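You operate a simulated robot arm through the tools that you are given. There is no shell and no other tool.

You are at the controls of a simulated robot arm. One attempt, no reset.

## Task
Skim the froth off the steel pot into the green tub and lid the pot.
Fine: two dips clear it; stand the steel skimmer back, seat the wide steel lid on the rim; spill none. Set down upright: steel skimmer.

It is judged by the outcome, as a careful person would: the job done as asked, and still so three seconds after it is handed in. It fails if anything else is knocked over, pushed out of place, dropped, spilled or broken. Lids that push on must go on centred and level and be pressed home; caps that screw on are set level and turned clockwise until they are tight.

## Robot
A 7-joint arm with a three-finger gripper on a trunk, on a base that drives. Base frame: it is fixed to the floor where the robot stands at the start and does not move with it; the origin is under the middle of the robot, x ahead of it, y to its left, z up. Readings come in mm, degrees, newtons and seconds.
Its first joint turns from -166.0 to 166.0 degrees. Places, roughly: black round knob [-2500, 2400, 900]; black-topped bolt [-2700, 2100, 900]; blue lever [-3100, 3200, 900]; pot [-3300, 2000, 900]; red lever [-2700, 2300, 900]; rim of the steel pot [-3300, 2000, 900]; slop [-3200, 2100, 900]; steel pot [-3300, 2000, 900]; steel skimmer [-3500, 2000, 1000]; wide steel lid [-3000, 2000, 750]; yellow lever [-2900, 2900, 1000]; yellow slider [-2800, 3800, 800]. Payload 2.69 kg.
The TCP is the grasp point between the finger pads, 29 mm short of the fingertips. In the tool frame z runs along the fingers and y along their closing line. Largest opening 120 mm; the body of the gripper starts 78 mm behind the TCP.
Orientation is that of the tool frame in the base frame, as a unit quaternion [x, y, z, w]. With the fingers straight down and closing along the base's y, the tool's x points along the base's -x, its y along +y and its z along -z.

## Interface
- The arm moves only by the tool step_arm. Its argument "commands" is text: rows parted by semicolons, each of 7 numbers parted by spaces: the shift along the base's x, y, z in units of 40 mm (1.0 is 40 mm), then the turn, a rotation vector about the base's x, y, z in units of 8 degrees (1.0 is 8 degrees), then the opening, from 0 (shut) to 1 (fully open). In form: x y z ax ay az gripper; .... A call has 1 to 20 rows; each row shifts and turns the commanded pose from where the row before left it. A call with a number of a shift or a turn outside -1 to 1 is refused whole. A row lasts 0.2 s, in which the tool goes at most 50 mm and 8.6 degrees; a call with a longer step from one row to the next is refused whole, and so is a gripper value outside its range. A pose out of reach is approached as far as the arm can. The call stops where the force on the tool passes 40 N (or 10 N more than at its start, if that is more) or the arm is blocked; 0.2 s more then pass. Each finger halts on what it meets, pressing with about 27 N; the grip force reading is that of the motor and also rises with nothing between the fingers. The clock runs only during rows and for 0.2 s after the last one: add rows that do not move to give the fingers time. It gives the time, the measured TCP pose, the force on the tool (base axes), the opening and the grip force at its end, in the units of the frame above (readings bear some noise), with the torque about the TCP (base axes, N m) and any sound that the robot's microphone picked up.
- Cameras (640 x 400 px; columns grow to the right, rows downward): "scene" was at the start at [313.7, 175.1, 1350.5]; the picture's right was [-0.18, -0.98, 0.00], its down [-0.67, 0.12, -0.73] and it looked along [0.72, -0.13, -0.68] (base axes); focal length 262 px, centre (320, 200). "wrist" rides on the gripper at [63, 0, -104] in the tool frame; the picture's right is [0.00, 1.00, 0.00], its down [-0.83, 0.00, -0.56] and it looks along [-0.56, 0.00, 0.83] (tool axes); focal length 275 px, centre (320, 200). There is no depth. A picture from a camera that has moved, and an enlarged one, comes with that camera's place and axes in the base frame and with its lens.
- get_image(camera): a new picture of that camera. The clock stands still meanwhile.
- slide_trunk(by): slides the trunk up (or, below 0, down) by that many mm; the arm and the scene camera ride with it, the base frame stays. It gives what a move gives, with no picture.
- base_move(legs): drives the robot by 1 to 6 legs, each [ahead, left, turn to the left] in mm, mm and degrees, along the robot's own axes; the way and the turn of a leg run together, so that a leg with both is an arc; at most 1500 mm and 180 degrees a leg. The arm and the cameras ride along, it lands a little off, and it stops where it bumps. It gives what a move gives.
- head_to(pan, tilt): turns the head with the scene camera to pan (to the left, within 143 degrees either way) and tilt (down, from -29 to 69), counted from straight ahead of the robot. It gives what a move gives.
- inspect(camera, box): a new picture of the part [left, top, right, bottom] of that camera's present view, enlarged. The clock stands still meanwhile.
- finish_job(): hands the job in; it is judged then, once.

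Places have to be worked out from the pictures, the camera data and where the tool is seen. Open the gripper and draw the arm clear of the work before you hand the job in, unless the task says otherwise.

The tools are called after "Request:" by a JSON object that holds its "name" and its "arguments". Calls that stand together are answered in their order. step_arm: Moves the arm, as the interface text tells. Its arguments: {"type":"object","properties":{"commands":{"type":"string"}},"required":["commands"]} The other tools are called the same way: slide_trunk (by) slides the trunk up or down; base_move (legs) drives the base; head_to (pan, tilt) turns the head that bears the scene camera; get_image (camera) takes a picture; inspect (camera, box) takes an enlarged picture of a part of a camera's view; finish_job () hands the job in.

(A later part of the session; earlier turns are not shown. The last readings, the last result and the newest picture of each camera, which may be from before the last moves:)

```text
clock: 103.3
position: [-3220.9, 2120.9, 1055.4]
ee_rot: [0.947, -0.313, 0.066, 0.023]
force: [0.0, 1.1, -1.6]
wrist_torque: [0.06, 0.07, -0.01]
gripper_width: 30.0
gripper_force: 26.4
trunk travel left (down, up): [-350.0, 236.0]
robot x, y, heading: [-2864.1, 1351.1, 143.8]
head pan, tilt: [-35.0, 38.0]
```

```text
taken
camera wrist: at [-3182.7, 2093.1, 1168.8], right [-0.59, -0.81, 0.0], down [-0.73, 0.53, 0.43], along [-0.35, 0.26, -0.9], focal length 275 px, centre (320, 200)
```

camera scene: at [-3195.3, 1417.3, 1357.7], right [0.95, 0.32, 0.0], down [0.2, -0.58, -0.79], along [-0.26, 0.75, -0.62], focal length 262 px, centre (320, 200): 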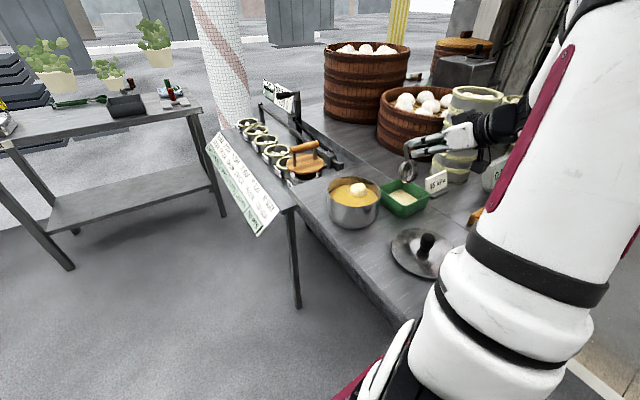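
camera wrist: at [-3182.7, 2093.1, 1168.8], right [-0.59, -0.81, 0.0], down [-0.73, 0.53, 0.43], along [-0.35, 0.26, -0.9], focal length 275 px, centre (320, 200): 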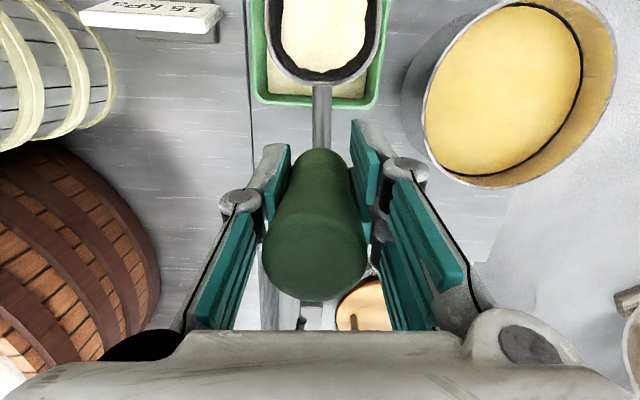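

Same place as for the first pour and the pot is clear of froth. I repeat the same tipping motion.

Request:
{"name": "step_arm", "arguments": {"commands": "0.2068 -0.1535 0.1825 0.596 0.803 0 0;0.2309 -0.1714 0.1475 0.596 0.803 0 0;0.2509 -0.1863 0.1025 0.596 0.803 0 0;0.265 -0.1967 0.06 0.596 0.803 0 0;0.275 -0.2041 0.01 0.596 0.803 0 0;0.279 -0.2071 -0.035 0.596 0.803 0 0;0.277 -0.2056 -0.085 0.596 0.803 0 0;0.273 -0.2026 -0.1325 0.596 0.803 0 0;0 0 0 0 0 0 0"}}

Request:
{"name": "get_image", "arguments": {"camera": "wrist"}}

Request:
{"name": "inspect", "arguments": {"camera": "scene", "box": [325, 120, 475, 240]}}

```text
clock: 105.3
position: [-3144.1, 2058.4, 1065.2]
ee_rot: [0.838, -0.276, -0.446, -0.148]
force: [0.1, 0.1, -2.3]
wrist_torque: [-0.04, -0.05, -0.01]
gripper_width: 30.1
gripper_force: 26.8
trunk travel left (down, up): [-350.0, 236.0]
robot x, y, heading: [-2869.4, 1349.5, 144.1]
head pan, tilt: [-35.0, 38.0]
```

```text
taken
camera wrist: at [-3044.3, 1987.4, 1072.1], right [-0.59, -0.8, -0.01], down [-0.01, 0.0, 1.0], along [-0.8, 0.59, 0.0], focal length 275 px, centre (320, 200)
```

wrist: 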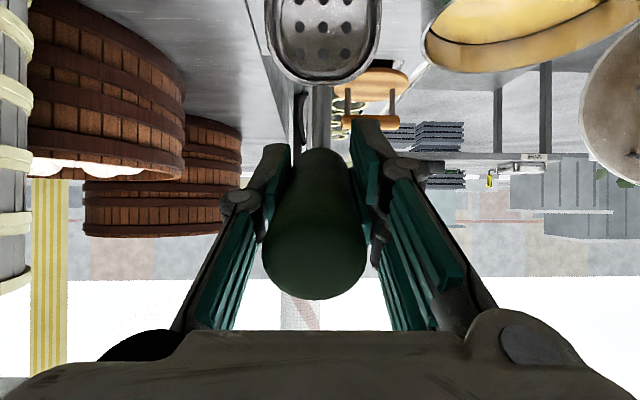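

```text
3.33 times, centred on (400, 180) of scene
camera zoom: at [-3195.3, 1417.3, 1357.7], right [0.95, 0.32, 0.0], down [0.2, -0.58, -0.79], along [-0.26, 0.75, -0.62], focal length 875 px, centre (53, 267)
```

zoom: 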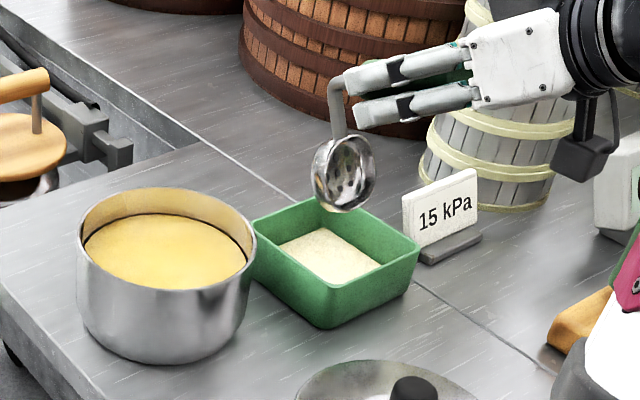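

The bowl is empty, the pot is clear, and all the froth is inside the tub. I level the skimmer again over the tub by reversing the tipping motion.

Request:
{"name": "step_arm", "arguments": {"commands": "0 0 0 0 0 0 0;0 0 0 0 0 0 0;-0.273 0.2026 0.1325 -0.596 -0.803 0 0;-0.277 0.2056 0.085 -0.596 -0.803 0 0;-0.279 0.2071 0.035 -0.596 -0.803 0 0;-0.275 0.2041 -0.01 -0.596 -0.803 0 0;-0.265 0.1967 -0.06 -0.596 -0.803 0 0;-0.2509 0.1863 -0.1025 -0.596 -0.803 0 0;-0.2309 0.1714 -0.1475 -0.596 -0.803 0 0;-0.2068 0.1535 0 -0.596 -0.803 0 0;0 0 0.1 0 0 0 0;0 0 0 0 0 0 0"}}

Request:
{"name": "get_image", "arguments": {"camera": "wrist"}}

```text
clock: 107.9
position: [-3223.7, 2119.2, 1066.6]
ee_rot: [0.947, -0.312, 0.067, 0.022]
force: [0.7, 0.1, -2.6]
wrist_torque: [0.05, 0.05, 0.01]
gripper_width: 30.2
gripper_force: 26.4
trunk travel left (down, up): [-350.0, 236.0]
robot x, y, heading: [-2866.9, 1349.9, 143.9]
head pan, tilt: [-35.0, 38.0]
```

```text
taken
camera wrist: at [-3184.5, 2091.3, 1178.6], right [-0.59, -0.81, 0.0], down [-0.73, 0.53, 0.43], along [-0.35, 0.26, -0.9], focal length 275 px, centre (320, 200)
```

wrist: 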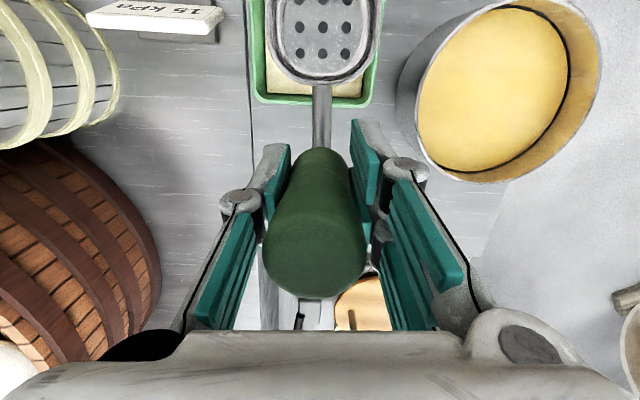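

The empty skimmer is level. I carry it back over its home spot, turning it 90° back on the way.

Request:
{"name": "step_arm", "arguments": {"commands": "-0.441 -0.1773 0 0 0 0.6 0;-0.441 -0.1773 0 0 0 0.96 0;-0.441 -0.1773 0 0 0 0.96 0;-0.441 -0.1773 0 0 0 0.96 0;-0.441 -0.1773 0 0 0 0.96 0;-0.441 -0.1773 0 0 0 0.96 0;-0.441 -0.1773 0 0 0 0.96 0;-0.441 -0.1773 0 0 0 0.96 0;-0.441 -0.1773 0 0 0 0.96 0;-0.441 -0.1773 0 0 0 0.96 0;-0.441 -0.1773 0 0 0 0.96 0;-0.441 -0.1773 0 0 0 0.99 0;0 0 0 0 0 0 0"}}

Request:
{"name": "get_image", "arguments": {"camera": "wrist"}}

Request:
{"name": "inspect", "arguments": {"camera": "scene", "box": [280, 100, 400, 220]}}

```text
clock: 110.7
position: [-3434.7, 2032.5, 1067.0]
ee_rot: [0.892, 0.447, 0.063, -0.031]
force: [1.0, -0.5, -3.2]
wrist_torque: [-0.05, 0.04, 0.02]
gripper_width: 30.0
gripper_force: 26.6
trunk travel left (down, up): [-350.0, 236.0]
robot x, y, heading: [-2863.6, 1350.9, 144.1]
head pan, tilt: [-35.0, 38.0]
```

```text
taken
camera wrist: at [-3406.2, 2071.9, 1178.2], right [0.8, -0.6, 0.0], down [-0.54, -0.72, 0.43], along [-0.26, -0.35, -0.9], focal length 275 px, centre (320, 200)
```

wrist: 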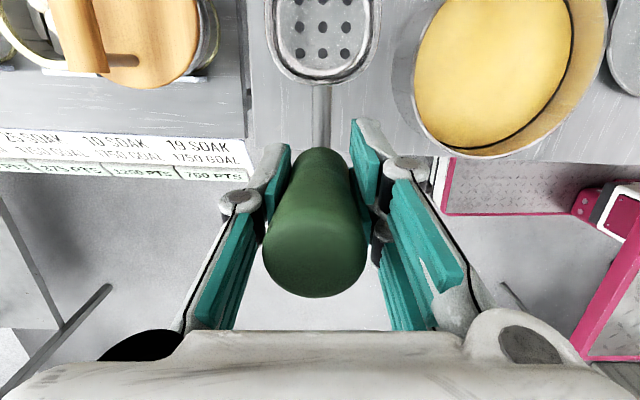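

```text
3.33 times, centred on (340, 160) of scene
camera zoom: at [-3195.4, 1417.3, 1357.7], right [0.95, 0.32, 0.0], down [0.2, -0.58, -0.79], along [-0.26, 0.75, -0.62], focal length 875 px, centre (253, 333)
```

zoom: 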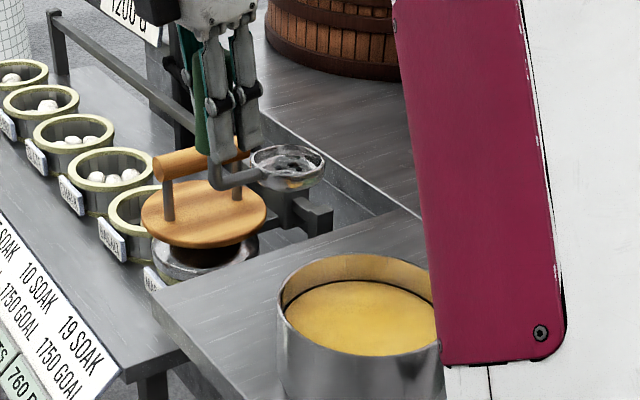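

The skimmer hangs level (the tool leans 8° to make up for the slip) and is within 2 mm of its home spot. I descend to about z=953, above the expected contact at 935-941.

Request:
{"name": "step_arm", "arguments": {"commands": "-0.02 0.04 -0.7 0 0 0 0;0 0 -0.8 0 0 0 0;0 0 -0.8 0 0 0 0;0 0 -0.4 0 0 0 0;0 0 -0.15 0 0 0 0;0 0 0 0 0 0 0"}}

Request:
{"name": "inspect", "arguments": {"camera": "scene", "box": [290, 130, 390, 220]}}

Request:
{"name": "get_image", "arguments": {"camera": "wrist"}}

```text
clock: 112.1
position: [-3435.9, 2037.7, 952.0]
ee_rot: [0.892, 0.446, 0.063, -0.032]
force: [-0.4, -0.1, -2.0]
wrist_torque: [-0.08, 0.02, 0.02]
gripper_width: 30.0
gripper_force: 27.3
trunk travel left (down, up): [-350.0, 236.0]
robot x, y, heading: [-2865.7, 1352.0, 144.3]
head pan, tilt: [-35.0, 38.0]
```

```text
4.44 times, centred on (340, 175) of scene
camera zoom: at [-3195.4, 1417.3, 1357.7], right [0.95, 0.32, 0.0], down [0.2, -0.58, -0.79], along [-0.26, 0.75, -0.62], focal length 1166 px, centre (231, 311)
```

zoom: 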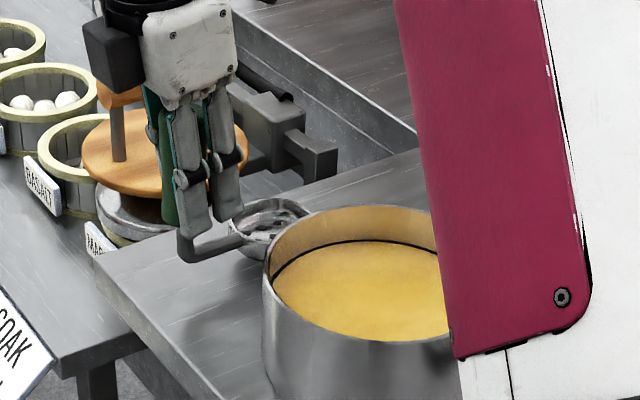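

```text
taken
camera wrist: at [-3407.1, 2076.4, 1064.0], right [0.8, -0.6, 0.0], down [-0.54, -0.72, 0.43], along [-0.26, -0.35, -0.9], focal length 275 px, centre (320, 200)
```

wrist: 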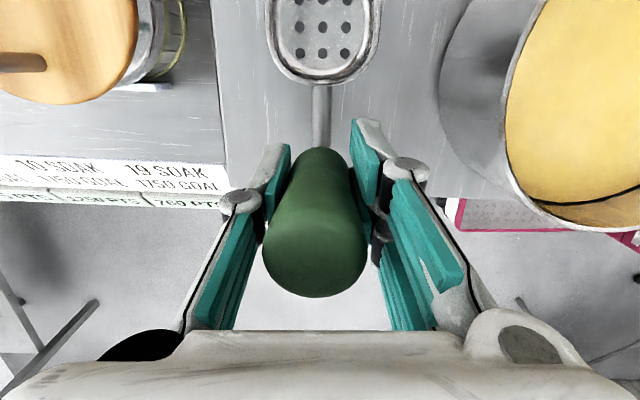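

Close above home; I trim 3 mm in y and lower by 8 mm, watching the force.

Request:
{"name": "step_arm", "arguments": {"commands": "0 -0.07 -0.1 0 0 0 0;0 0 -0.1 0 0 0 0;0 0 0 0 0 0 0"}}

```text
clock: 112.9
position: [-3434.6, 2034.8, 944.7]
ee_rot: [0.892, 0.446, 0.064, -0.032]
force: [-0.6, -0.6, -1.2]
wrist_torque: [-0.08, 0.02, 0.02]
gripper_width: 29.8
gripper_force: 27.1
trunk travel left (down, up): [-350.0, 236.0]
robot x, y, heading: [-2867.7, 1352.3, 144.0]
head pan, tilt: [-35.0, 38.0]
```

No contact at z=944.7. I lower by 2 mm at a time.

Request:
{"name": "step_arm", "arguments": {"commands": "0 0 -0.05 0 0 0 0;0 0 -0.05 0 0 0 0;0 0 0 0 0 0 0"}}

```text
clock: 113.7
position: [-3434.4, 2033.1, 941.1]
ee_rot: [0.893, 0.445, 0.064, -0.032]
force: [0.0, 0.0, -1.8]
wrist_torque: [-0.09, 0.05, 0.03]
gripper_width: 29.6
gripper_force: 27.1
trunk travel left (down, up): [-350.0, 236.0]
robot x, y, heading: [-2867.6, 1349.9, 143.8]
head pan, tilt: [-35.0, 38.0]
```

Still no contact at 941. I continue in 2 mm steps.

Request:
{"name": "step_arm", "arguments": {"commands": "0 0 -0.05 0 0 0 0;0 0 -0.05 0 0 0 0;0 0 0 0 0 0 0"}}

Request:
{"name": "inspect", "arguments": {"camera": "scene", "box": [310, 155, 380, 215]}}

```text
clock: 114.5
position: [-3435.8, 2032.3, 936.1]
ee_rot: [0.892, 0.446, 0.063, -0.032]
force: [-2.5, -1.4, 7.5]
wrist_torque: [0.54, -0.37, 0.03]
gripper_width: 30.0
gripper_force: 27.1
trunk travel left (down, up): [-350.0, 236.0]
robot x, y, heading: [-2866.0, 1351.2, 143.9]
head pan, tilt: [-35.0, 38.0]
```

```text
6.67 times, centred on (345, 185) of scene
camera zoom: at [-3195.2, 1416.9, 1357.8], right [0.95, 0.33, 0.0], down [0.2, -0.58, -0.79], along [-0.26, 0.75, -0.62], focal length 1749 px, centre (153, 300)
```

zoom: 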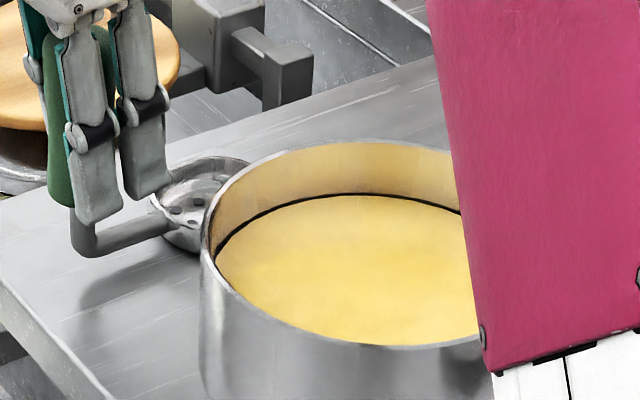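

The bowl touches the table at TCP z≈936, with the far lip slightly low (about 2-3° of residual tilt). I turn the tool 2.5° to level the bowl and settle it with a light push.

Request:
{"name": "step_arm", "arguments": {"commands": "0 0 0.02 0.125 -0.094 0 0;0 0 0 0.125 -0.094 0 0;0 0 -0.03 0 0 0 0;0 0 0 0 0 0 0"}}

Request:
{"name": "inspect", "arguments": {"camera": "scene", "box": [310, 155, 380, 215]}}

```text
clock: 115.5
position: [-3434.6, 2032.0, 936.4]
ee_rot: [0.891, 0.444, 0.082, -0.041]
force: [2.8, -2.7, 9.0]
wrist_torque: [-0.42, -0.01, 0.03]
gripper_width: 29.9
gripper_force: 27.2
trunk travel left (down, up): [-350.0, 236.0]
robot x, y, heading: [-2864.3, 1351.0, 144.0]
head pan, tilt: [-35.0, 38.0]
```

```text
6.67 times, centred on (345, 185) of scene
camera zoom: at [-3195.0, 1416.9, 1357.9], right [0.95, 0.32, 0.0], down [0.2, -0.58, -0.79], along [-0.26, 0.75, -0.62], focal length 1749 px, centre (153, 300)
```

zoom: 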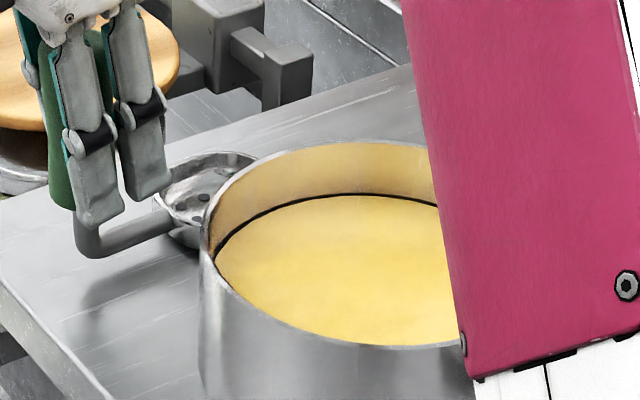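

The force pattern changed in an odd way (contact near the handle side), so I look at the gripper's surroundings before going on.

Request:
{"name": "get_image", "arguments": {"camera": "wrist"}}

Request:
{"name": "inspect", "arguments": {"camera": "scene", "box": [280, 90, 380, 220]}}

```text
taken
camera wrist: at [-3409.2, 2066.6, 1050.5], right [0.8, -0.6, 0.0], down [-0.55, -0.74, 0.39], along [-0.24, -0.32, -0.92], focal length 275 px, centre (320, 200)
```

wrist: 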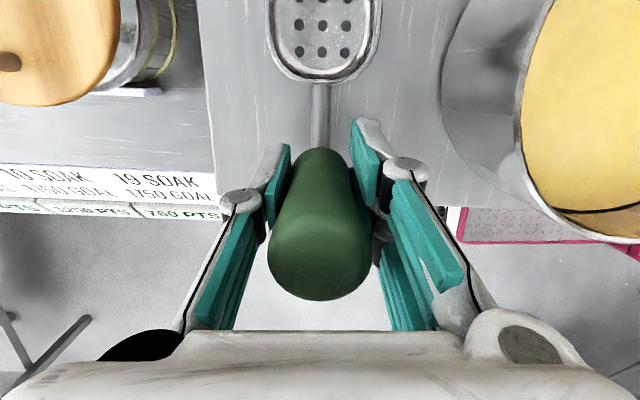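

```text
3.08 times, centred on (330, 155) of scene
camera zoom: at [-3195.0, 1416.9, 1357.9], right [0.95, 0.32, 0.0], down [0.2, -0.58, -0.79], along [-0.26, 0.75, -0.62], focal length 807 px, centre (289, 338)
```

zoom: 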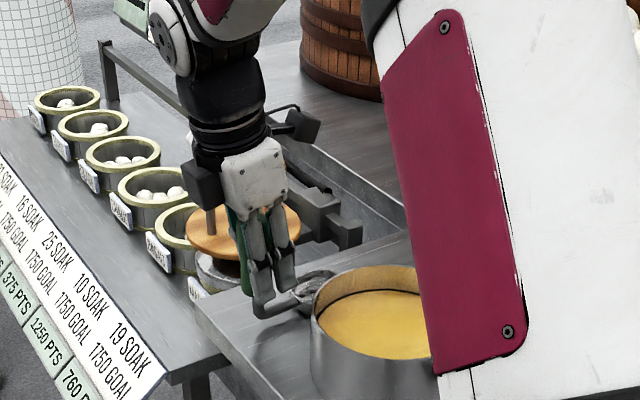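

The bowl looks flat on the table and nothing else is touching. I ease the push by 1.5 mm and re-read the force.

Request:
{"name": "step_arm", "arguments": {"commands": "0 0 0.04 0 0 0 0;0 0 0 0 0 0 0"}}

```text
clock: 116.1
position: [-3435.0, 2031.5, 938.1]
ee_rot: [0.891, 0.446, 0.082, -0.041]
force: [-0.4, -0.4, -1.8]
wrist_torque: [-0.05, 0.06, 0.0]
gripper_width: 30.2
gripper_force: 27.1
trunk travel left (down, up): [-350.0, 236.0]
robot x, y, heading: [-2865.0, 1354.0, 143.8]
head pan, tilt: [-35.0, 38.0]
```

It hangs free again just above the table. I lower 1 mm for a light touch and then open the fingers gently.

Request:
{"name": "step_arm", "arguments": {"commands": "0 0.02 -0.03 0 0 0 0;0 0 0 0 0 0 0"}}

Request:
{"name": "inspect", "arguments": {"camera": "scene", "box": [310, 155, 380, 215]}}

```text
clock: 116.7
position: [-3436.0, 2032.8, 935.7]
ee_rot: [0.891, 0.445, 0.083, -0.041]
force: [0.0, -0.7, 1.4]
wrist_torque: [-0.23, 0.1, 0.04]
gripper_width: 29.9
gripper_force: 26.9
trunk travel left (down, up): [-350.0, 236.0]
robot x, y, heading: [-2868.2, 1355.0, 144.3]
head pan, tilt: [-35.0, 38.0]
```

```text
6.67 times, centred on (345, 185) of scene
camera zoom: at [-3195.3, 1417.2, 1357.7], right [0.95, 0.32, 0.0], down [0.2, -0.58, -0.79], along [-0.26, 0.75, -0.62], focal length 1749 px, centre (153, 300)
```

zoom: 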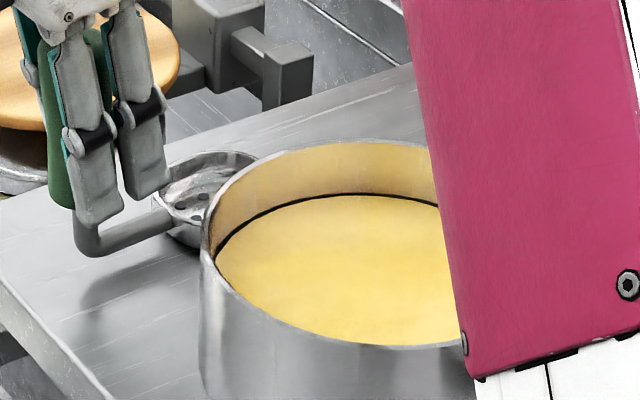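

The touch now comes from the handle end instead of the bowl, so I over-corrected; the true upright is about midway. I turn back 1.2° and touch down lightly again.

Request:
{"name": "step_arm", "arguments": {"commands": "0 0 0.03 0 0 0 0;0 0 0 -0.12 0.09 0 0;0 0 -0.03 0 0 0 0;0 0 0 0 0 0 0"}}

```text
clock: 117.7
position: [-3434.7, 2032.4, 936.9]
ee_rot: [0.892, 0.445, 0.074, -0.037]
force: [-0.2, 0.4, -2.0]
wrist_torque: [-0.06, 0.05, 0.0]
gripper_width: 30.2
gripper_force: 27.0
trunk travel left (down, up): [-350.0, 236.0]
robot x, y, heading: [-2866.2, 1354.8, 144.1]
head pan, tilt: [-35.0, 38.0]
```

No contact now at 936.9. I lower by about 1 mm steps to a light touch.

Request:
{"name": "step_arm", "arguments": {"commands": "0 0 -0.025 0 0 0 0;0 0 0 0 0 0 0"}}

```text
clock: 118.3
position: [-3435.0, 2033.9, 936.7]
ee_rot: [0.892, 0.445, 0.074, -0.037]
force: [0.2, 0.9, -1.4]
wrist_torque: [-0.06, 0.07, -0.01]
gripper_width: 29.7
gripper_force: 26.7
trunk travel left (down, up): [-350.0, 236.0]
robot x, y, heading: [-2863.3, 1351.3, 144.1]
head pan, tilt: [-35.0, 38.0]
```

Request:
{"name": "step_arm", "arguments": {"commands": "0 0 -0.03 0 0 0 0;0 0 0 0 0 0 0"}}

```text
clock: 118.9
position: [-3436.3, 2033.1, 936.4]
ee_rot: [0.892, 0.445, 0.073, -0.038]
force: [-0.1, -1.8, 9.2]
wrist_torque: [-0.33, 0.18, 0.04]
gripper_width: 30.0
gripper_force: 27.1
trunk travel left (down, up): [-350.0, 236.0]
robot x, y, heading: [-2867.4, 1353.0, 144.2]
head pan, tilt: [-35.0, 38.0]
```

Now the pressure lies between the handle end and the bowl, so it stands almost flush. I trim 0.5° more, ease the push, and open the fingers slowly.

Request:
{"name": "step_arm", "arguments": {"commands": "0 0 0.02 -0.05 0.0375 0 0;0 0 0 0 0 0 0"}}

```text
clock: 119.5
position: [-3434.7, 2033.3, 935.6]
ee_rot: [0.892, 0.445, 0.069, -0.036]
force: [2.2, 3.5, 9.2]
wrist_torque: [0.12, -0.02, 0.01]
gripper_width: 29.8
gripper_force: 27.0
trunk travel left (down, up): [-350.0, 236.0]
robot x, y, heading: [-2865.5, 1354.7, 144.0]
head pan, tilt: [-35.0, 38.0]
```

The skimmer is flush on the table. I open the fingers in small steps.

Request:
{"name": "step_arm", "arguments": {"commands": "0 0 0.015 0 0 0 0.1;0 0 0 0 0 0 0.27;0 0 0 0 0 0 0.3;0 0 0 0 0 0 0.35;0 0 0 0 0 0 0.45;0 0 0 0 0 0 0.5;0 0 0 0 0 0 0.5"}}

Request:
{"name": "get_image", "arguments": {"camera": "wrist"}}

Request:
{"name": "inspect", "arguments": {"camera": "scene", "box": [300, 140, 380, 220]}}

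```text
clock: 121.1
position: [-3435.6, 2032.8, 936.1]
ee_rot: [0.892, 0.445, 0.069, -0.035]
force: [-0.5, -0.2, -0.4]
wrist_torque: [-0.01, -0.02, 0.0]
gripper_width: 59.9
gripper_force: 0.1
trunk travel left (down, up): [-350.0, 236.0]
robot x, y, heading: [-2867.7, 1353.0, 143.9]
head pan, tilt: [-35.0, 38.0]
```

```text
taken
camera wrist: at [-3407.6, 2070.3, 1048.7], right [0.8, -0.6, 0.0], down [-0.54, -0.73, 0.42], along [-0.25, -0.34, -0.91], focal length 275 px, centre (320, 200)
```

wrist: 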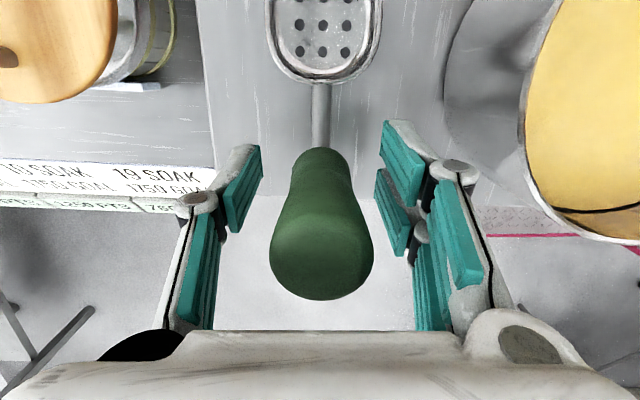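

```text
5.00 times, centred on (340, 180) of scene
camera zoom: at [-3195.3, 1417.3, 1357.7], right [0.95, 0.32, 0.0], down [0.2, -0.58, -0.79], along [-0.26, 0.75, -0.62], focal length 1312 px, centre (220, 300)
```

zoom: 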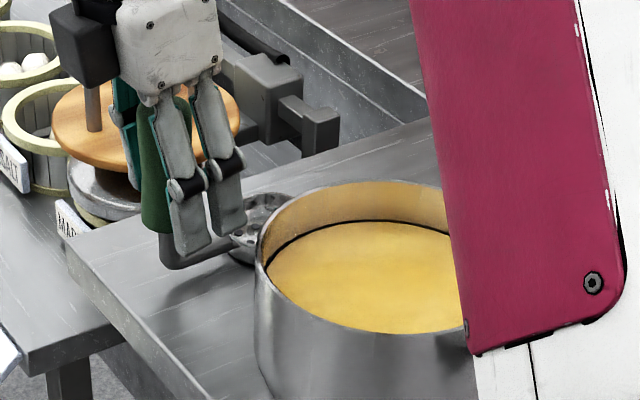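

The skimmer stands on its own. I withdraw straight up and then look at it once more.

Request:
{"name": "step_arm", "arguments": {"commands": "0 0 0.3 0 0 0 0.5;0 0 0.6 0 0 0 0.5;0 0 0.9 0 0 0 0.5;0 0 0.9 0 0 0 0.5;0 0 0.9 0 0 0 0.5;0 0 0.6 0 0 0 0.5;0 0 0 0 0 0 0.5"}}

Request:
{"name": "get_image", "arguments": {"camera": "wrist"}}

Request:
{"name": "inspect", "arguments": {"camera": "scene", "box": [300, 130, 380, 220]}}

```text
clock: 122.7
position: [-3436.9, 2034.9, 1103.0]
ee_rot: [0.892, 0.446, 0.069, -0.035]
force: [0.8, -0.1, 0.9]
wrist_torque: [-0.01, -0.01, 0.01]
gripper_width: 60.3
gripper_force: 0.1
trunk travel left (down, up): [-350.0, 236.0]
robot x, y, heading: [-2864.6, 1349.1, 144.1]
head pan, tilt: [-35.0, 38.0]
```

```text
taken
camera wrist: at [-3408.1, 2072.7, 1216.5], right [0.8, -0.6, 0.0], down [-0.54, -0.73, 0.42], along [-0.25, -0.34, -0.91], focal length 275 px, centre (320, 200)
```

wrist: 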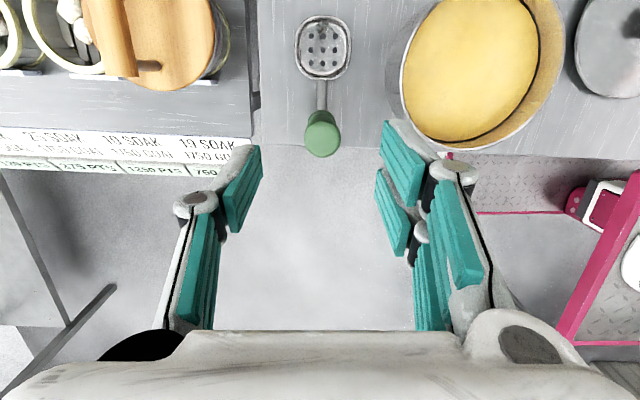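

```text
4.44 times, centred on (340, 175) of scene
camera zoom: at [-3195.3, 1417.3, 1357.7], right [0.95, 0.32, 0.0], down [0.2, -0.58, -0.79], along [-0.26, 0.75, -0.62], focal length 1166 px, centre (231, 311)
```

zoom: 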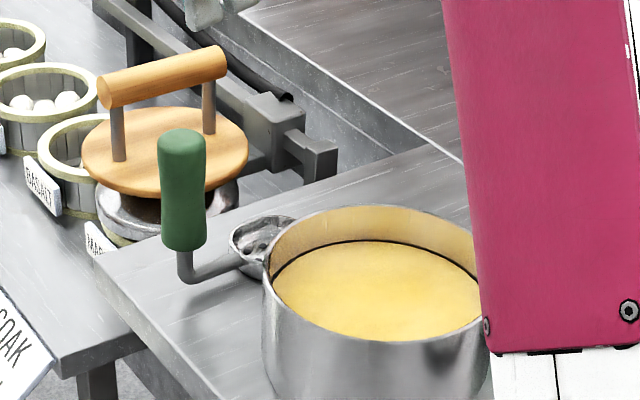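

The skimmer is upright at its original spot. Next the lid: I straighten the tool, then move over the lid's knob near (-3092, 1912) while turning the wrist back to a natural yaw.

Request:
{"name": "step_arm", "arguments": {"commands": "0 0 0.2 -0.445 0.334 0 0.5;0 0 0.2 -0.445 0.334 0 0.5;0.575 -0.205 -0.05 0 0 -0.9 0.5;0.575 -0.205 -0.05 0 0 -0.94 0.5;0.575 -0.205 -0.05 0 0 -0.94 0.5;0.575 -0.205 -0.05 0 0 -0.94 0.5;0.575 -0.205 -0.05 0 0 -0.94 0.5;0.575 -0.205 -0.05 0 0 -0.94 0.5;0.575 -0.205 -0.05 0 0 -0.94 0.5;0.575 -0.205 -0.05 0 0 -0.94 0.5;0.575 -0.205 -0.05 0 0 -0.94 0.5;0.575 -0.205 -0.05 0 0 -0.94 0.5;0.575 -0.205 -0.05 0 0 -0.94 0.5;0.575 -0.205 -0.05 0 0 -0.94 0.5;0.575 -0.205 -0.05 0 0 -0.94 0.5;0.575 -0.205 -0.05 0 0 -0.94 0.5;0 0 0 0 0 -0.94 0.5;0 0 0 0 0 0 0.5"}}

Request:
{"name": "get_image", "arguments": {"camera": "wrist"}}

Request:
{"name": "get_image", "arguments": {"camera": "scene"}}

```text
clock: 126.5
position: [-3114.2, 1917.6, 1090.5]
ee_rot: [0.868, -0.496, -0.001, 0.001]
force: [0.8, 0.6, 0.6]
wrist_torque: [0.01, -0.02, 0.02]
gripper_width: 59.8
gripper_force: 0.1
trunk travel left (down, up): [-350.0, 236.0]
robot x, y, heading: [-2867.3, 1355.2, 143.9]
head pan, tilt: [-35.0, 38.0]
```

```text
taken
camera wrist: at [-3081.2, 1864.4, 1196.7], right [-0.86, -0.51, 0.0], down [-0.42, 0.71, 0.56], along [-0.28, 0.48, -0.83], focal length 275 px, centre (320, 200)
```

wrist: 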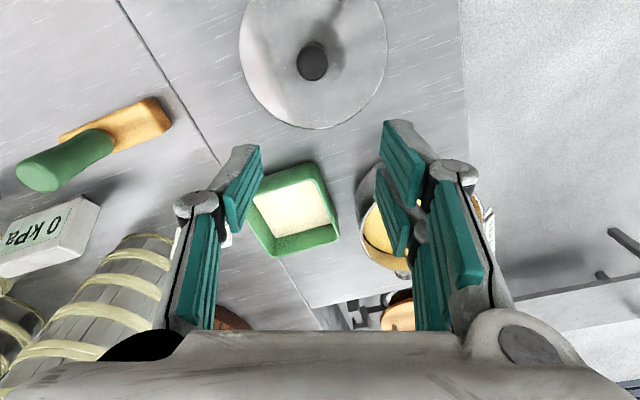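

```text
taken
camera scene: at [-3195.3, 1417.3, 1357.7], right [0.95, 0.32, 0.0], down [0.2, -0.58, -0.79], along [-0.26, 0.75, -0.62], focal length 262 px, centre (320, 200)
```

scene: 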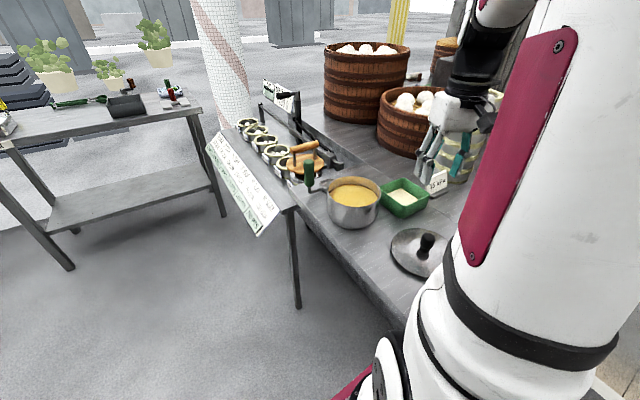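

From this view the knob is at about (-3095, 1900). I shift there and come down to z≈982 for a precise second look.

Request:
{"name": "step_arm", "arguments": {"commands": "0.16 -0.149 -0.9 0 0 0 0.5;0.16 -0.149 -0.9 0 0 0 0.5;0.16 -0.149 -0.9 0 0 0 0.5;0 0 0 0 0 0 0.5"}}

Request:
{"name": "get_image", "arguments": {"camera": "wrist"}}

Request:
{"name": "inspect", "arguments": {"camera": "wrist", "box": [220, 20, 420, 200]}}

```text
clock: 127.5
position: [-3094.5, 1898.2, 983.3]
ee_rot: [0.869, -0.495, 0.0, 0.0]
force: [0.1, 0.6, 0.7]
wrist_torque: [0.0, 0.0, -0.01]
gripper_width: 60.0
gripper_force: 0.1
trunk travel left (down, up): [-350.0, 236.0]
robot x, y, heading: [-2866.4, 1350.8, 144.0]
head pan, tilt: [-35.0, 38.0]
```

```text
taken
camera wrist: at [-3062.5, 1844.4, 1088.0], right [-0.86, -0.51, 0.0], down [-0.43, 0.71, 0.56], along [-0.29, 0.48, -0.83], focal length 275 px, centre (320, 200)
```

wrist: 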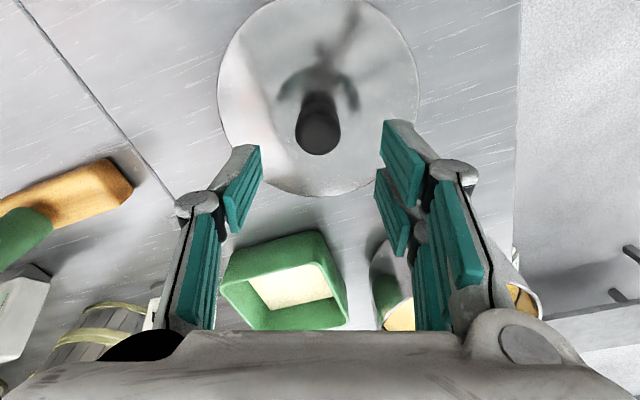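

```text
2.22 times, centred on (320, 110) of wrist
camera zoom: at [-3062.5, 1844.4, 1088.0], right [-0.86, -0.51, 0.0], down [-0.43, 0.71, 0.56], along [-0.29, 0.48, -0.83], focal length 612 px, centre (320, 400)
```

zoom: 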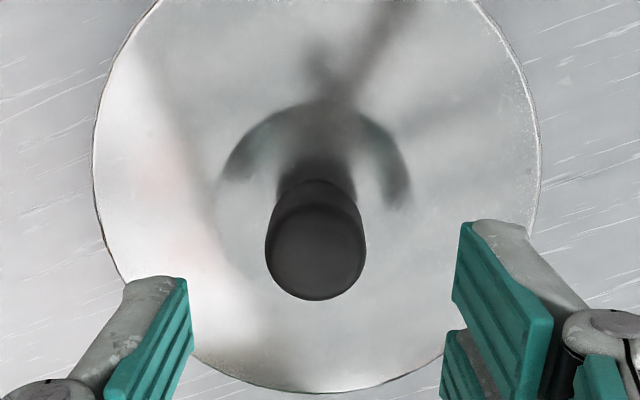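

The knob (31 mm wide) is centred at about (-3095.4, 1902), 4 mm ahead of the TCP. I trim that and descend to z≈905.

Request:
{"name": "step_arm", "arguments": {"commands": "-0.0225 0.095 -0.7 0 0 0 0.5;0 0 -0.8 0 0 0 0.5;0 0 -0.45 0 0 0 0.5;0 0 0 0 0 0 0.5"}}

Request:
{"name": "get_image", "arguments": {"camera": "wrist"}}

Request:
{"name": "inspect", "arguments": {"camera": "scene", "box": [370, 170, 470, 290]}}

```text
clock: 128.5
position: [-3096.3, 1902.7, 906.8]
ee_rot: [0.869, -0.495, 0.0, 0.0]
force: [-0.3, -0.6, -0.4]
wrist_torque: [-0.01, -0.02, -0.06]
gripper_width: 60.3
gripper_force: 0.1
trunk travel left (down, up): [-350.0, 236.0]
robot x, y, heading: [-2864.3, 1357.2, 144.3]
head pan, tilt: [-35.0, 38.0]
```

```text
taken
camera wrist: at [-3063.8, 1848.4, 1011.1], right [-0.86, -0.51, 0.0], down [-0.43, 0.71, 0.56], along [-0.29, 0.48, -0.83], focal length 275 px, centre (320, 200)
```

wrist: 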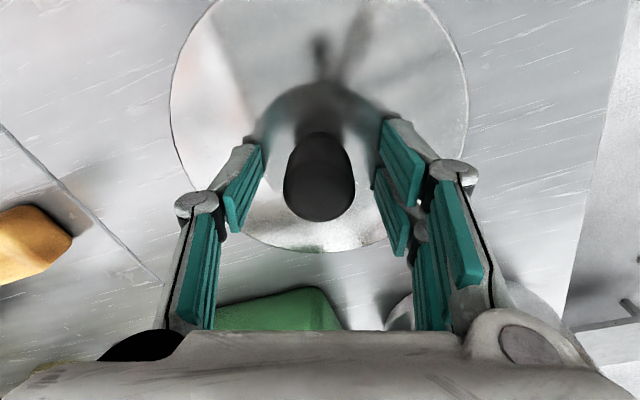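

```text
3.33 times, centred on (420, 230) of scene
camera zoom: at [-3195.3, 1417.2, 1357.7], right [0.95, 0.32, 0.0], down [0.2, -0.58, -0.79], along [-0.26, 0.75, -0.62], focal length 875 px, centre (-13, 100)
```

zoom: 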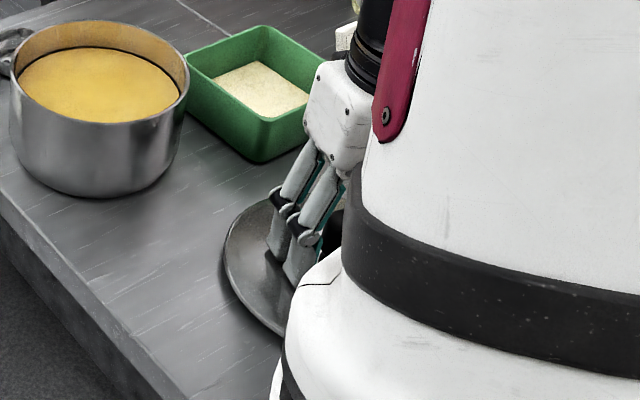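

The knob's top sits right at the TCP level, centred. I go down 8 mm more so the pads cover the knob's head, watching for contact with the lid.

Request:
{"name": "step_arm", "arguments": {"commands": "0 0 -0.1 0 0 0 0.5;0 0 -0.1 0 0 0 0.5;0 0 0 0 0 0 0.5"}}

```text
clock: 129.0
position: [-3096.7, 1904.0, 903.8]
ee_rot: [0.869, -0.496, -0.001, -0.002]
force: [1.9, -4.5, 13.2]
wrist_torque: [-0.34, 0.15, 0.1]
gripper_width: 62.5
gripper_force: 1.4
trunk travel left (down, up): [-350.0, 236.0]
robot x, y, heading: [-2870.6, 1351.8, 144.1]
head pan, tilt: [-35.0, 38.0]
stopped in row 2: the force on the tool passed its limit at 54 N (the readings are from after the stop); the commanded pose is now the measured one
```

The fingertips touched the lid's dome at TCP z≈904; the pads below the TCP already cover the knob's head. I raise 3 mm and close on the knob.

Request:
{"name": "step_arm", "arguments": {"commands": "0 0 0.08 0 0 0 0.5;0 0 0 0 0 0 0.5"}}

Request:
{"name": "get_image", "arguments": {"camera": "wrist"}}

```text
clock: 129.6
position: [-3097.6, 1904.1, 906.4]
ee_rot: [0.869, -0.495, -0.002, 0.0]
force: [-0.2, 0.6, 0.2]
wrist_torque: [-0.03, 0.03, 0.03]
gripper_width: 60.1
gripper_force: 0.0
trunk travel left (down, up): [-350.0, 236.0]
robot x, y, heading: [-2867.9, 1352.5, 143.9]
head pan, tilt: [-35.0, 38.0]
```

```text
taken
camera wrist: at [-3064.8, 1850.2, 1010.4], right [-0.86, -0.51, 0.0], down [-0.43, 0.71, 0.56], along [-0.29, 0.48, -0.83], focal length 275 px, centre (320, 200)
```

wrist: 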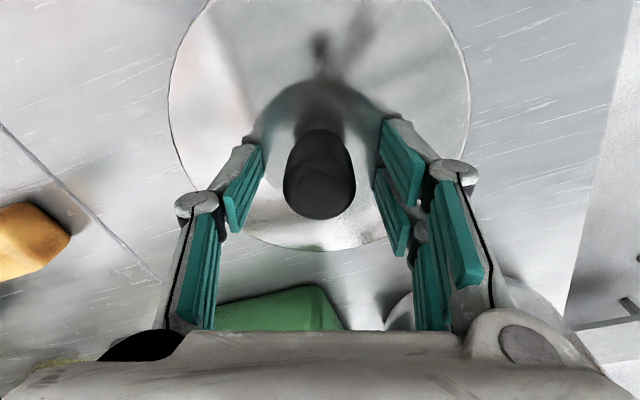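

The lid has not moved. I close the fingers on the knob.

Request:
{"name": "step_arm", "arguments": {"commands": "0 0 0 0 0 0 0.35;0 0 0 0 0 0 0.2;0 0 0 0 0 0 0;0 0 0 0 0 0 0;0 0 0 0 0 0 0"}}

Request:
{"name": "get_image", "arguments": {"camera": "wrist"}}

```text
clock: 130.8
position: [-3097.1, 1904.6, 906.0]
ee_rot: [0.869, -0.495, -0.002, -0.001]
force: [-0.8, 0.7, 3.8]
wrist_torque: [0.06, 0.03, 0.05]
gripper_width: 26.9
gripper_force: 26.6
trunk travel left (down, up): [-350.0, 236.0]
robot x, y, heading: [-2865.8, 1354.3, 144.0]
head pan, tilt: [-35.0, 38.0]
```

```text
taken
camera wrist: at [-3064.6, 1850.2, 1010.7], right [-0.86, -0.51, 0.0], down [-0.43, 0.71, 0.56], along [-0.29, 0.48, -0.83], focal length 275 px, centre (320, 200)
```

wrist: 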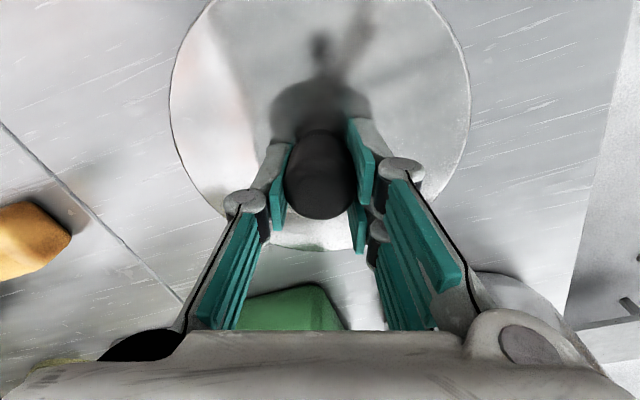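

The knob is held at 26.9 mm. I lift slowly first, checking weight and hold.

Request:
{"name": "step_arm", "arguments": {"commands": "0 0 0.15 0 0 0 0;0 0 0.3 0 0 0 0;0 0 0.5 0 0 0 0;0 0 0 0 0 0 0"}}

Request:
{"name": "get_image", "arguments": {"camera": "wrist"}}

Request:
{"name": "get_image", "arguments": {"camera": "scene"}}

```text
clock: 131.8
position: [-3096.9, 1904.9, 946.1]
ee_rot: [0.869, -0.496, -0.002, -0.001]
force: [-0.6, 0.6, -0.9]
wrist_torque: [0.0, -0.01, -0.02]
gripper_width: 26.6
gripper_force: 27.2
trunk travel left (down, up): [-350.0, 236.0]
robot x, y, heading: [-2863.0, 1354.2, 144.0]
head pan, tilt: [-35.0, 38.0]
```

```text
taken
camera wrist: at [-3064.6, 1850.7, 1049.5], right [-0.86, -0.51, 0.0], down [-0.43, 0.71, 0.56], along [-0.29, 0.48, -0.83], focal length 275 px, centre (320, 200)
```

wrist: 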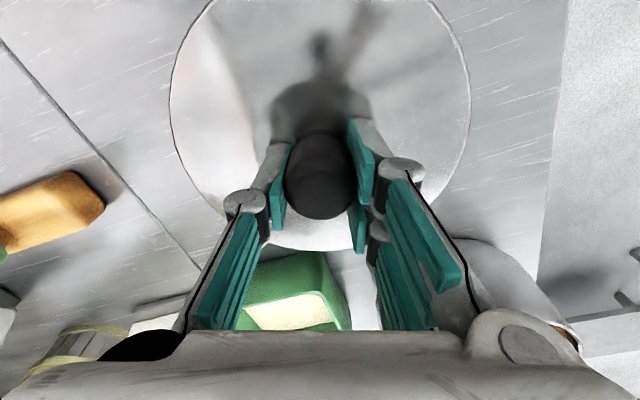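

```text
taken
camera scene: at [-3195.3, 1417.3, 1357.7], right [0.95, 0.32, 0.0], down [0.2, -0.58, -0.79], along [-0.26, 0.75, -0.62], focal length 262 px, centre (320, 200)
```

scene: 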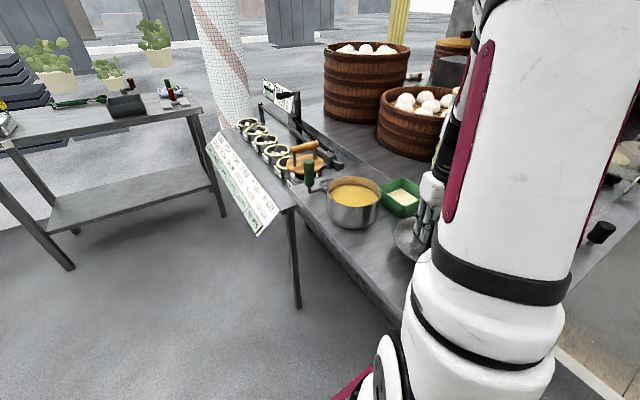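

The lid is up, level and light. Before placing it I want an exact pot centre, so I lift higher and turn the wrist so that the pot comes into view beside the lid.

Request:
{"name": "step_arm", "arguments": {"commands": "0 0 0.7 0 0 0 0;0 0 0.8 0 0 -0.5 0;0 0 0.8 0 0 -1 0;0 0 0.8 0 0 -1 0;0 0 0 0 0 -1 0;0 0 0 0 0 -1 0;0 0 0 0 0 -1 0;0 0 0 0 0 -1 0;0 0 0 0 0 -0.5 0;0 0 0 0 0 0 0"}}

Request:
{"name": "get_image", "arguments": {"camera": "wrist"}}

Request:
{"name": "get_image", "arguments": {"camera": "scene"}}

```text
clock: 134.0
position: [-3097.1, 1904.4, 1069.0]
ee_rot: [-0.534, 0.846, 0.0, 0.002]
force: [-0.6, 0.0, -1.6]
wrist_torque: [-0.02, 0.01, -0.04]
gripper_width: 26.9
gripper_force: 27.3
trunk travel left (down, up): [-350.0, 236.0]
robot x, y, heading: [-2865.7, 1352.7, 144.0]
head pan, tilt: [-35.0, 38.0]
```

```text
taken
camera wrist: at [-3124.2, 1847.0, 1172.8], right [-0.9, 0.43, 0.0], down [0.35, 0.75, 0.56], along [0.24, 0.51, -0.83], focal length 275 px, centre (320, 200)
```

wrist: 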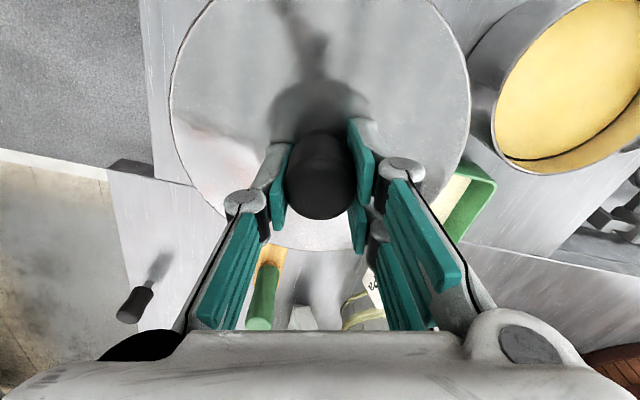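

```text
taken
camera scene: at [-3195.3, 1417.2, 1357.7], right [0.95, 0.33, 0.0], down [0.2, -0.58, -0.79], along [-0.26, 0.75, -0.62], focal length 262 px, centre (320, 200)
```

scene: 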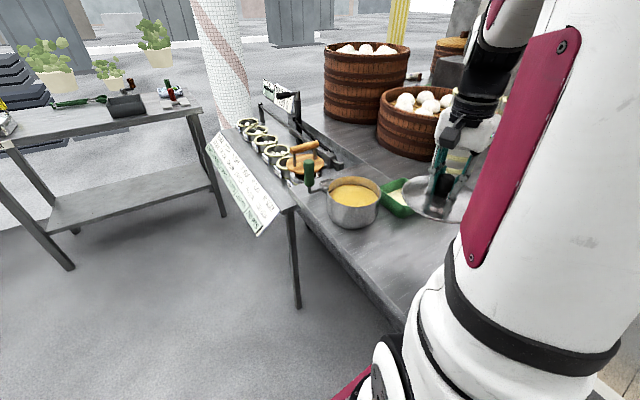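

The pot's right edge is cut off in the view. I go 60 mm higher and 25 mm toward the pot for a full view of its rim.

Request:
{"name": "step_arm", "arguments": {"commands": "-0.28 0.135 0.75 0 0 0 0;-0.28 0.135 0.75 0 0 0 0;0 0 0 0 0 0 0"}}

Request:
{"name": "inspect", "arguments": {"camera": "wrist", "box": [440, 0, 640, 200]}}

```text
clock: 134.8
position: [-3121.0, 1915.4, 1128.7]
ee_rot: [-0.535, 0.845, 0.002, 0.003]
force: [1.5, -0.4, 0.0]
wrist_torque: [-0.01, 0.01, -0.01]
gripper_width: 26.6
gripper_force: 27.1
trunk travel left (down, up): [-350.0, 236.0]
robot x, y, heading: [-2867.8, 1350.3, 143.8]
head pan, tilt: [-35.0, 38.0]
```

```text
2.00 times, centred on (540, 100) of wrist
camera zoom: at [-3147.5, 1859.1, 1232.2], right [-0.91, 0.42, 0.0], down [0.35, 0.75, 0.56], along [0.24, 0.51, -0.83], focal length 551 px, centre (-120, 400)
```

zoom: 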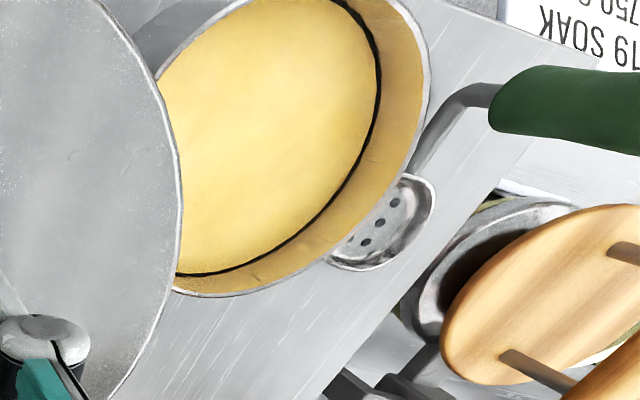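

The rim is cut off at the top and by the lid. I move back about 60 mm and 30 mm sideways to see it whole.

Request:
{"name": "step_arm", "arguments": {"commands": "0 -0.82 0 0 0 0 0;0.03 -0.85 0.3 0 0 0 0;0 0 0 0 0 0 0"}}

Request:
{"name": "get_image", "arguments": {"camera": "wrist"}}

Request:
{"name": "inspect", "arguments": {"camera": "wrist", "box": [440, 0, 640, 200]}}

```text
clock: 135.6
position: [-3119.1, 1848.1, 1140.9]
ee_rot: [-0.534, 0.845, 0.001, 0.002]
force: [0.2, 1.1, -1.8]
wrist_torque: [0.01, -0.01, 0.01]
gripper_width: 26.8
gripper_force: 26.6
trunk travel left (down, up): [-350.0, 236.0]
robot x, y, heading: [-2870.3, 1349.9, 143.8]
head pan, tilt: [-35.0, 38.0]
```

```text
taken
camera wrist: at [-3145.8, 1791.8, 1244.0], right [-0.91, 0.42, 0.0], down [0.35, 0.75, 0.56], along [0.24, 0.51, -0.83], focal length 275 px, centre (320, 200)
```

wrist: 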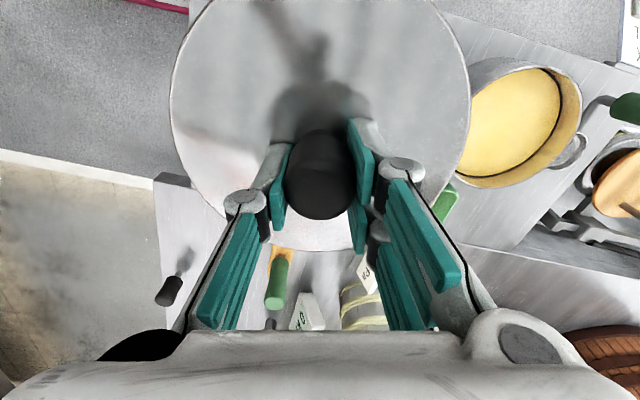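

```text
2.00 times, centred on (540, 100) of wrist
camera zoom: at [-3145.8, 1791.8, 1244.0], right [-0.91, 0.42, 0.0], down [0.35, 0.75, 0.56], along [0.24, 0.51, -0.83], focal length 551 px, centre (-120, 400)
```

zoom: 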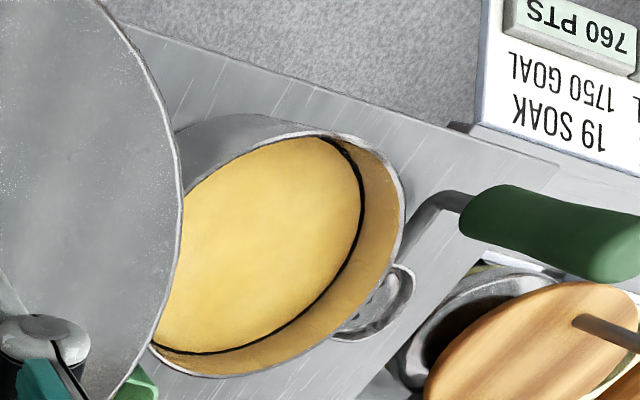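

Nearly whole: the lid still hides the rim's left side. I shift 40 mm away from the pot and look again.

Request:
{"name": "step_arm", "arguments": {"commands": "0.9 -0.42 0 0 0 0 0;0.2 -0.1 0 0 0 0 0;0 0 0 0 0 0 0"}}

Request:
{"name": "inspect", "arguments": {"camera": "wrist", "box": [460, 20, 640, 200]}}

```text
clock: 136.4
position: [-3074.5, 1828.1, 1141.0]
ee_rot: [-0.534, 0.845, 0.001, 0.002]
force: [0.2, -0.2, -1.9]
wrist_torque: [0.02, 0.04, -0.02]
gripper_width: 26.7
gripper_force: 26.4
trunk travel left (down, up): [-350.0, 236.0]
robot x, y, heading: [-2864.4, 1351.9, 144.1]
head pan, tilt: [-35.0, 38.0]
```

```text
2.22 times, centred on (550, 110) of wrist
camera zoom: at [-3101.1, 1770.8, 1245.2], right [-0.91, 0.42, 0.0], down [0.35, 0.75, 0.56], along [0.24, 0.51, -0.83], focal length 612 px, centre (-191, 400)
```

zoom: 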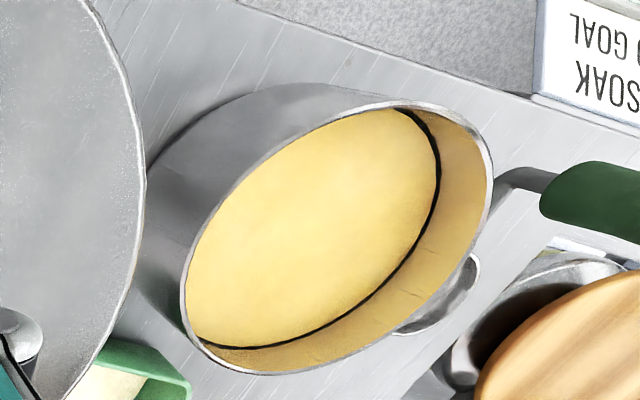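

The whole rim is visible now; this view puts the pot centre at about (-3296, 1994) for a rim height of 936-940. I inspect the lid's underside from the scene camera and take one more wrist view from the other side to pin this down.

Request:
{"name": "inspect", "arguments": {"camera": "scene", "box": [380, 130, 520, 250]}}

Request:
{"name": "step_arm", "arguments": {"commands": "-0.4 -0.068 0 0 0 0.6 0;-0.456 -0.068 0 0 0 0.95 0;-0.456 -0.068 0 0 0 0.95 0;-0.456 -0.068 0 0 0 0.95 0;-0.456 -0.068 0 0 0 0.95 0;-0.456 -0.068 0 0 0 0.95 0;-0.456 -0.068 0 0 0 0.95 0;-0.456 -0.068 0 0 0 0.95 0;-0.456 -0.068 0 0 0 0.95 0;-0.456 -0.068 0 0 0 0.95 0;-0.456 -0.068 0 0 0 0.95 0;-0.456 -0.068 0 0 0 0.95 0;-0.456 -0.068 0 0 0 0.95 0;-0.456 -0.068 0 0 0 0.95 0;0 0 0 0 0 0.3 0;0 0 0 0 0 0 0"}}

Request:
{"name": "get_image", "arguments": {"camera": "wrist"}}

Request:
{"name": "get_image", "arguments": {"camera": "scene"}}

```text
3.33 times, centred on (450, 190) of scene
camera zoom: at [-3195.3, 1417.2, 1357.7], right [0.95, 0.33, 0.0], down [0.2, -0.58, -0.79], along [-0.26, 0.75, -0.62], focal length 875 px, centre (-113, 233)
```

zoom: 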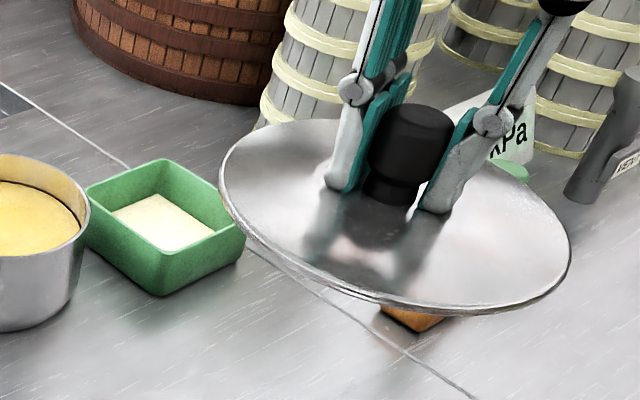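

```text
clock: 139.8
position: [-3326.6, 1789.8, 1140.4]
ee_rot: [0.997, -0.081, -0.002, 0.0]
force: [0.4, 0.3, -0.1]
wrist_torque: [-0.04, 0.0, -0.04]
gripper_width: 26.7
gripper_force: 26.6
trunk travel left (down, up): [-350.0, 236.0]
robot x, y, heading: [-2871.8, 1352.4, 144.2]
head pan, tilt: [-35.0, 38.0]
```

```text
taken
camera wrist: at [-3263.3, 1780.9, 1244.6], right [-0.16, -0.99, 0.0], down [-0.82, 0.13, 0.56], along [-0.55, 0.09, -0.83], focal length 275 px, centre (320, 200)
```

wrist: 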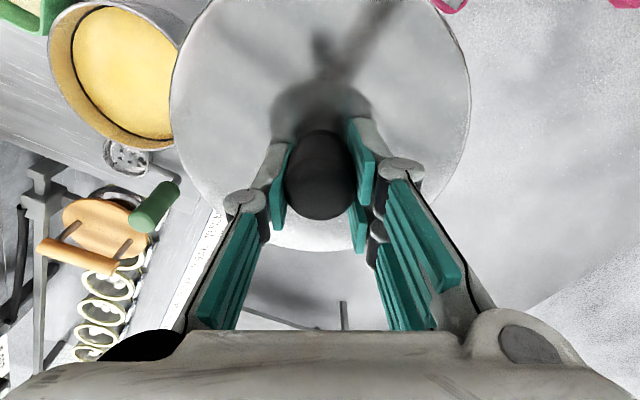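

```text
taken
camera scene: at [-3195.3, 1417.2, 1357.7], right [0.95, 0.33, 0.0], down [0.2, -0.58, -0.79], along [-0.26, 0.75, -0.62], focal length 262 px, centre (320, 200)
```

scene: 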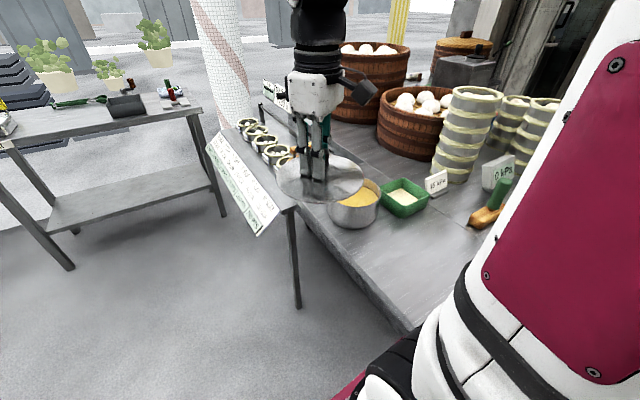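

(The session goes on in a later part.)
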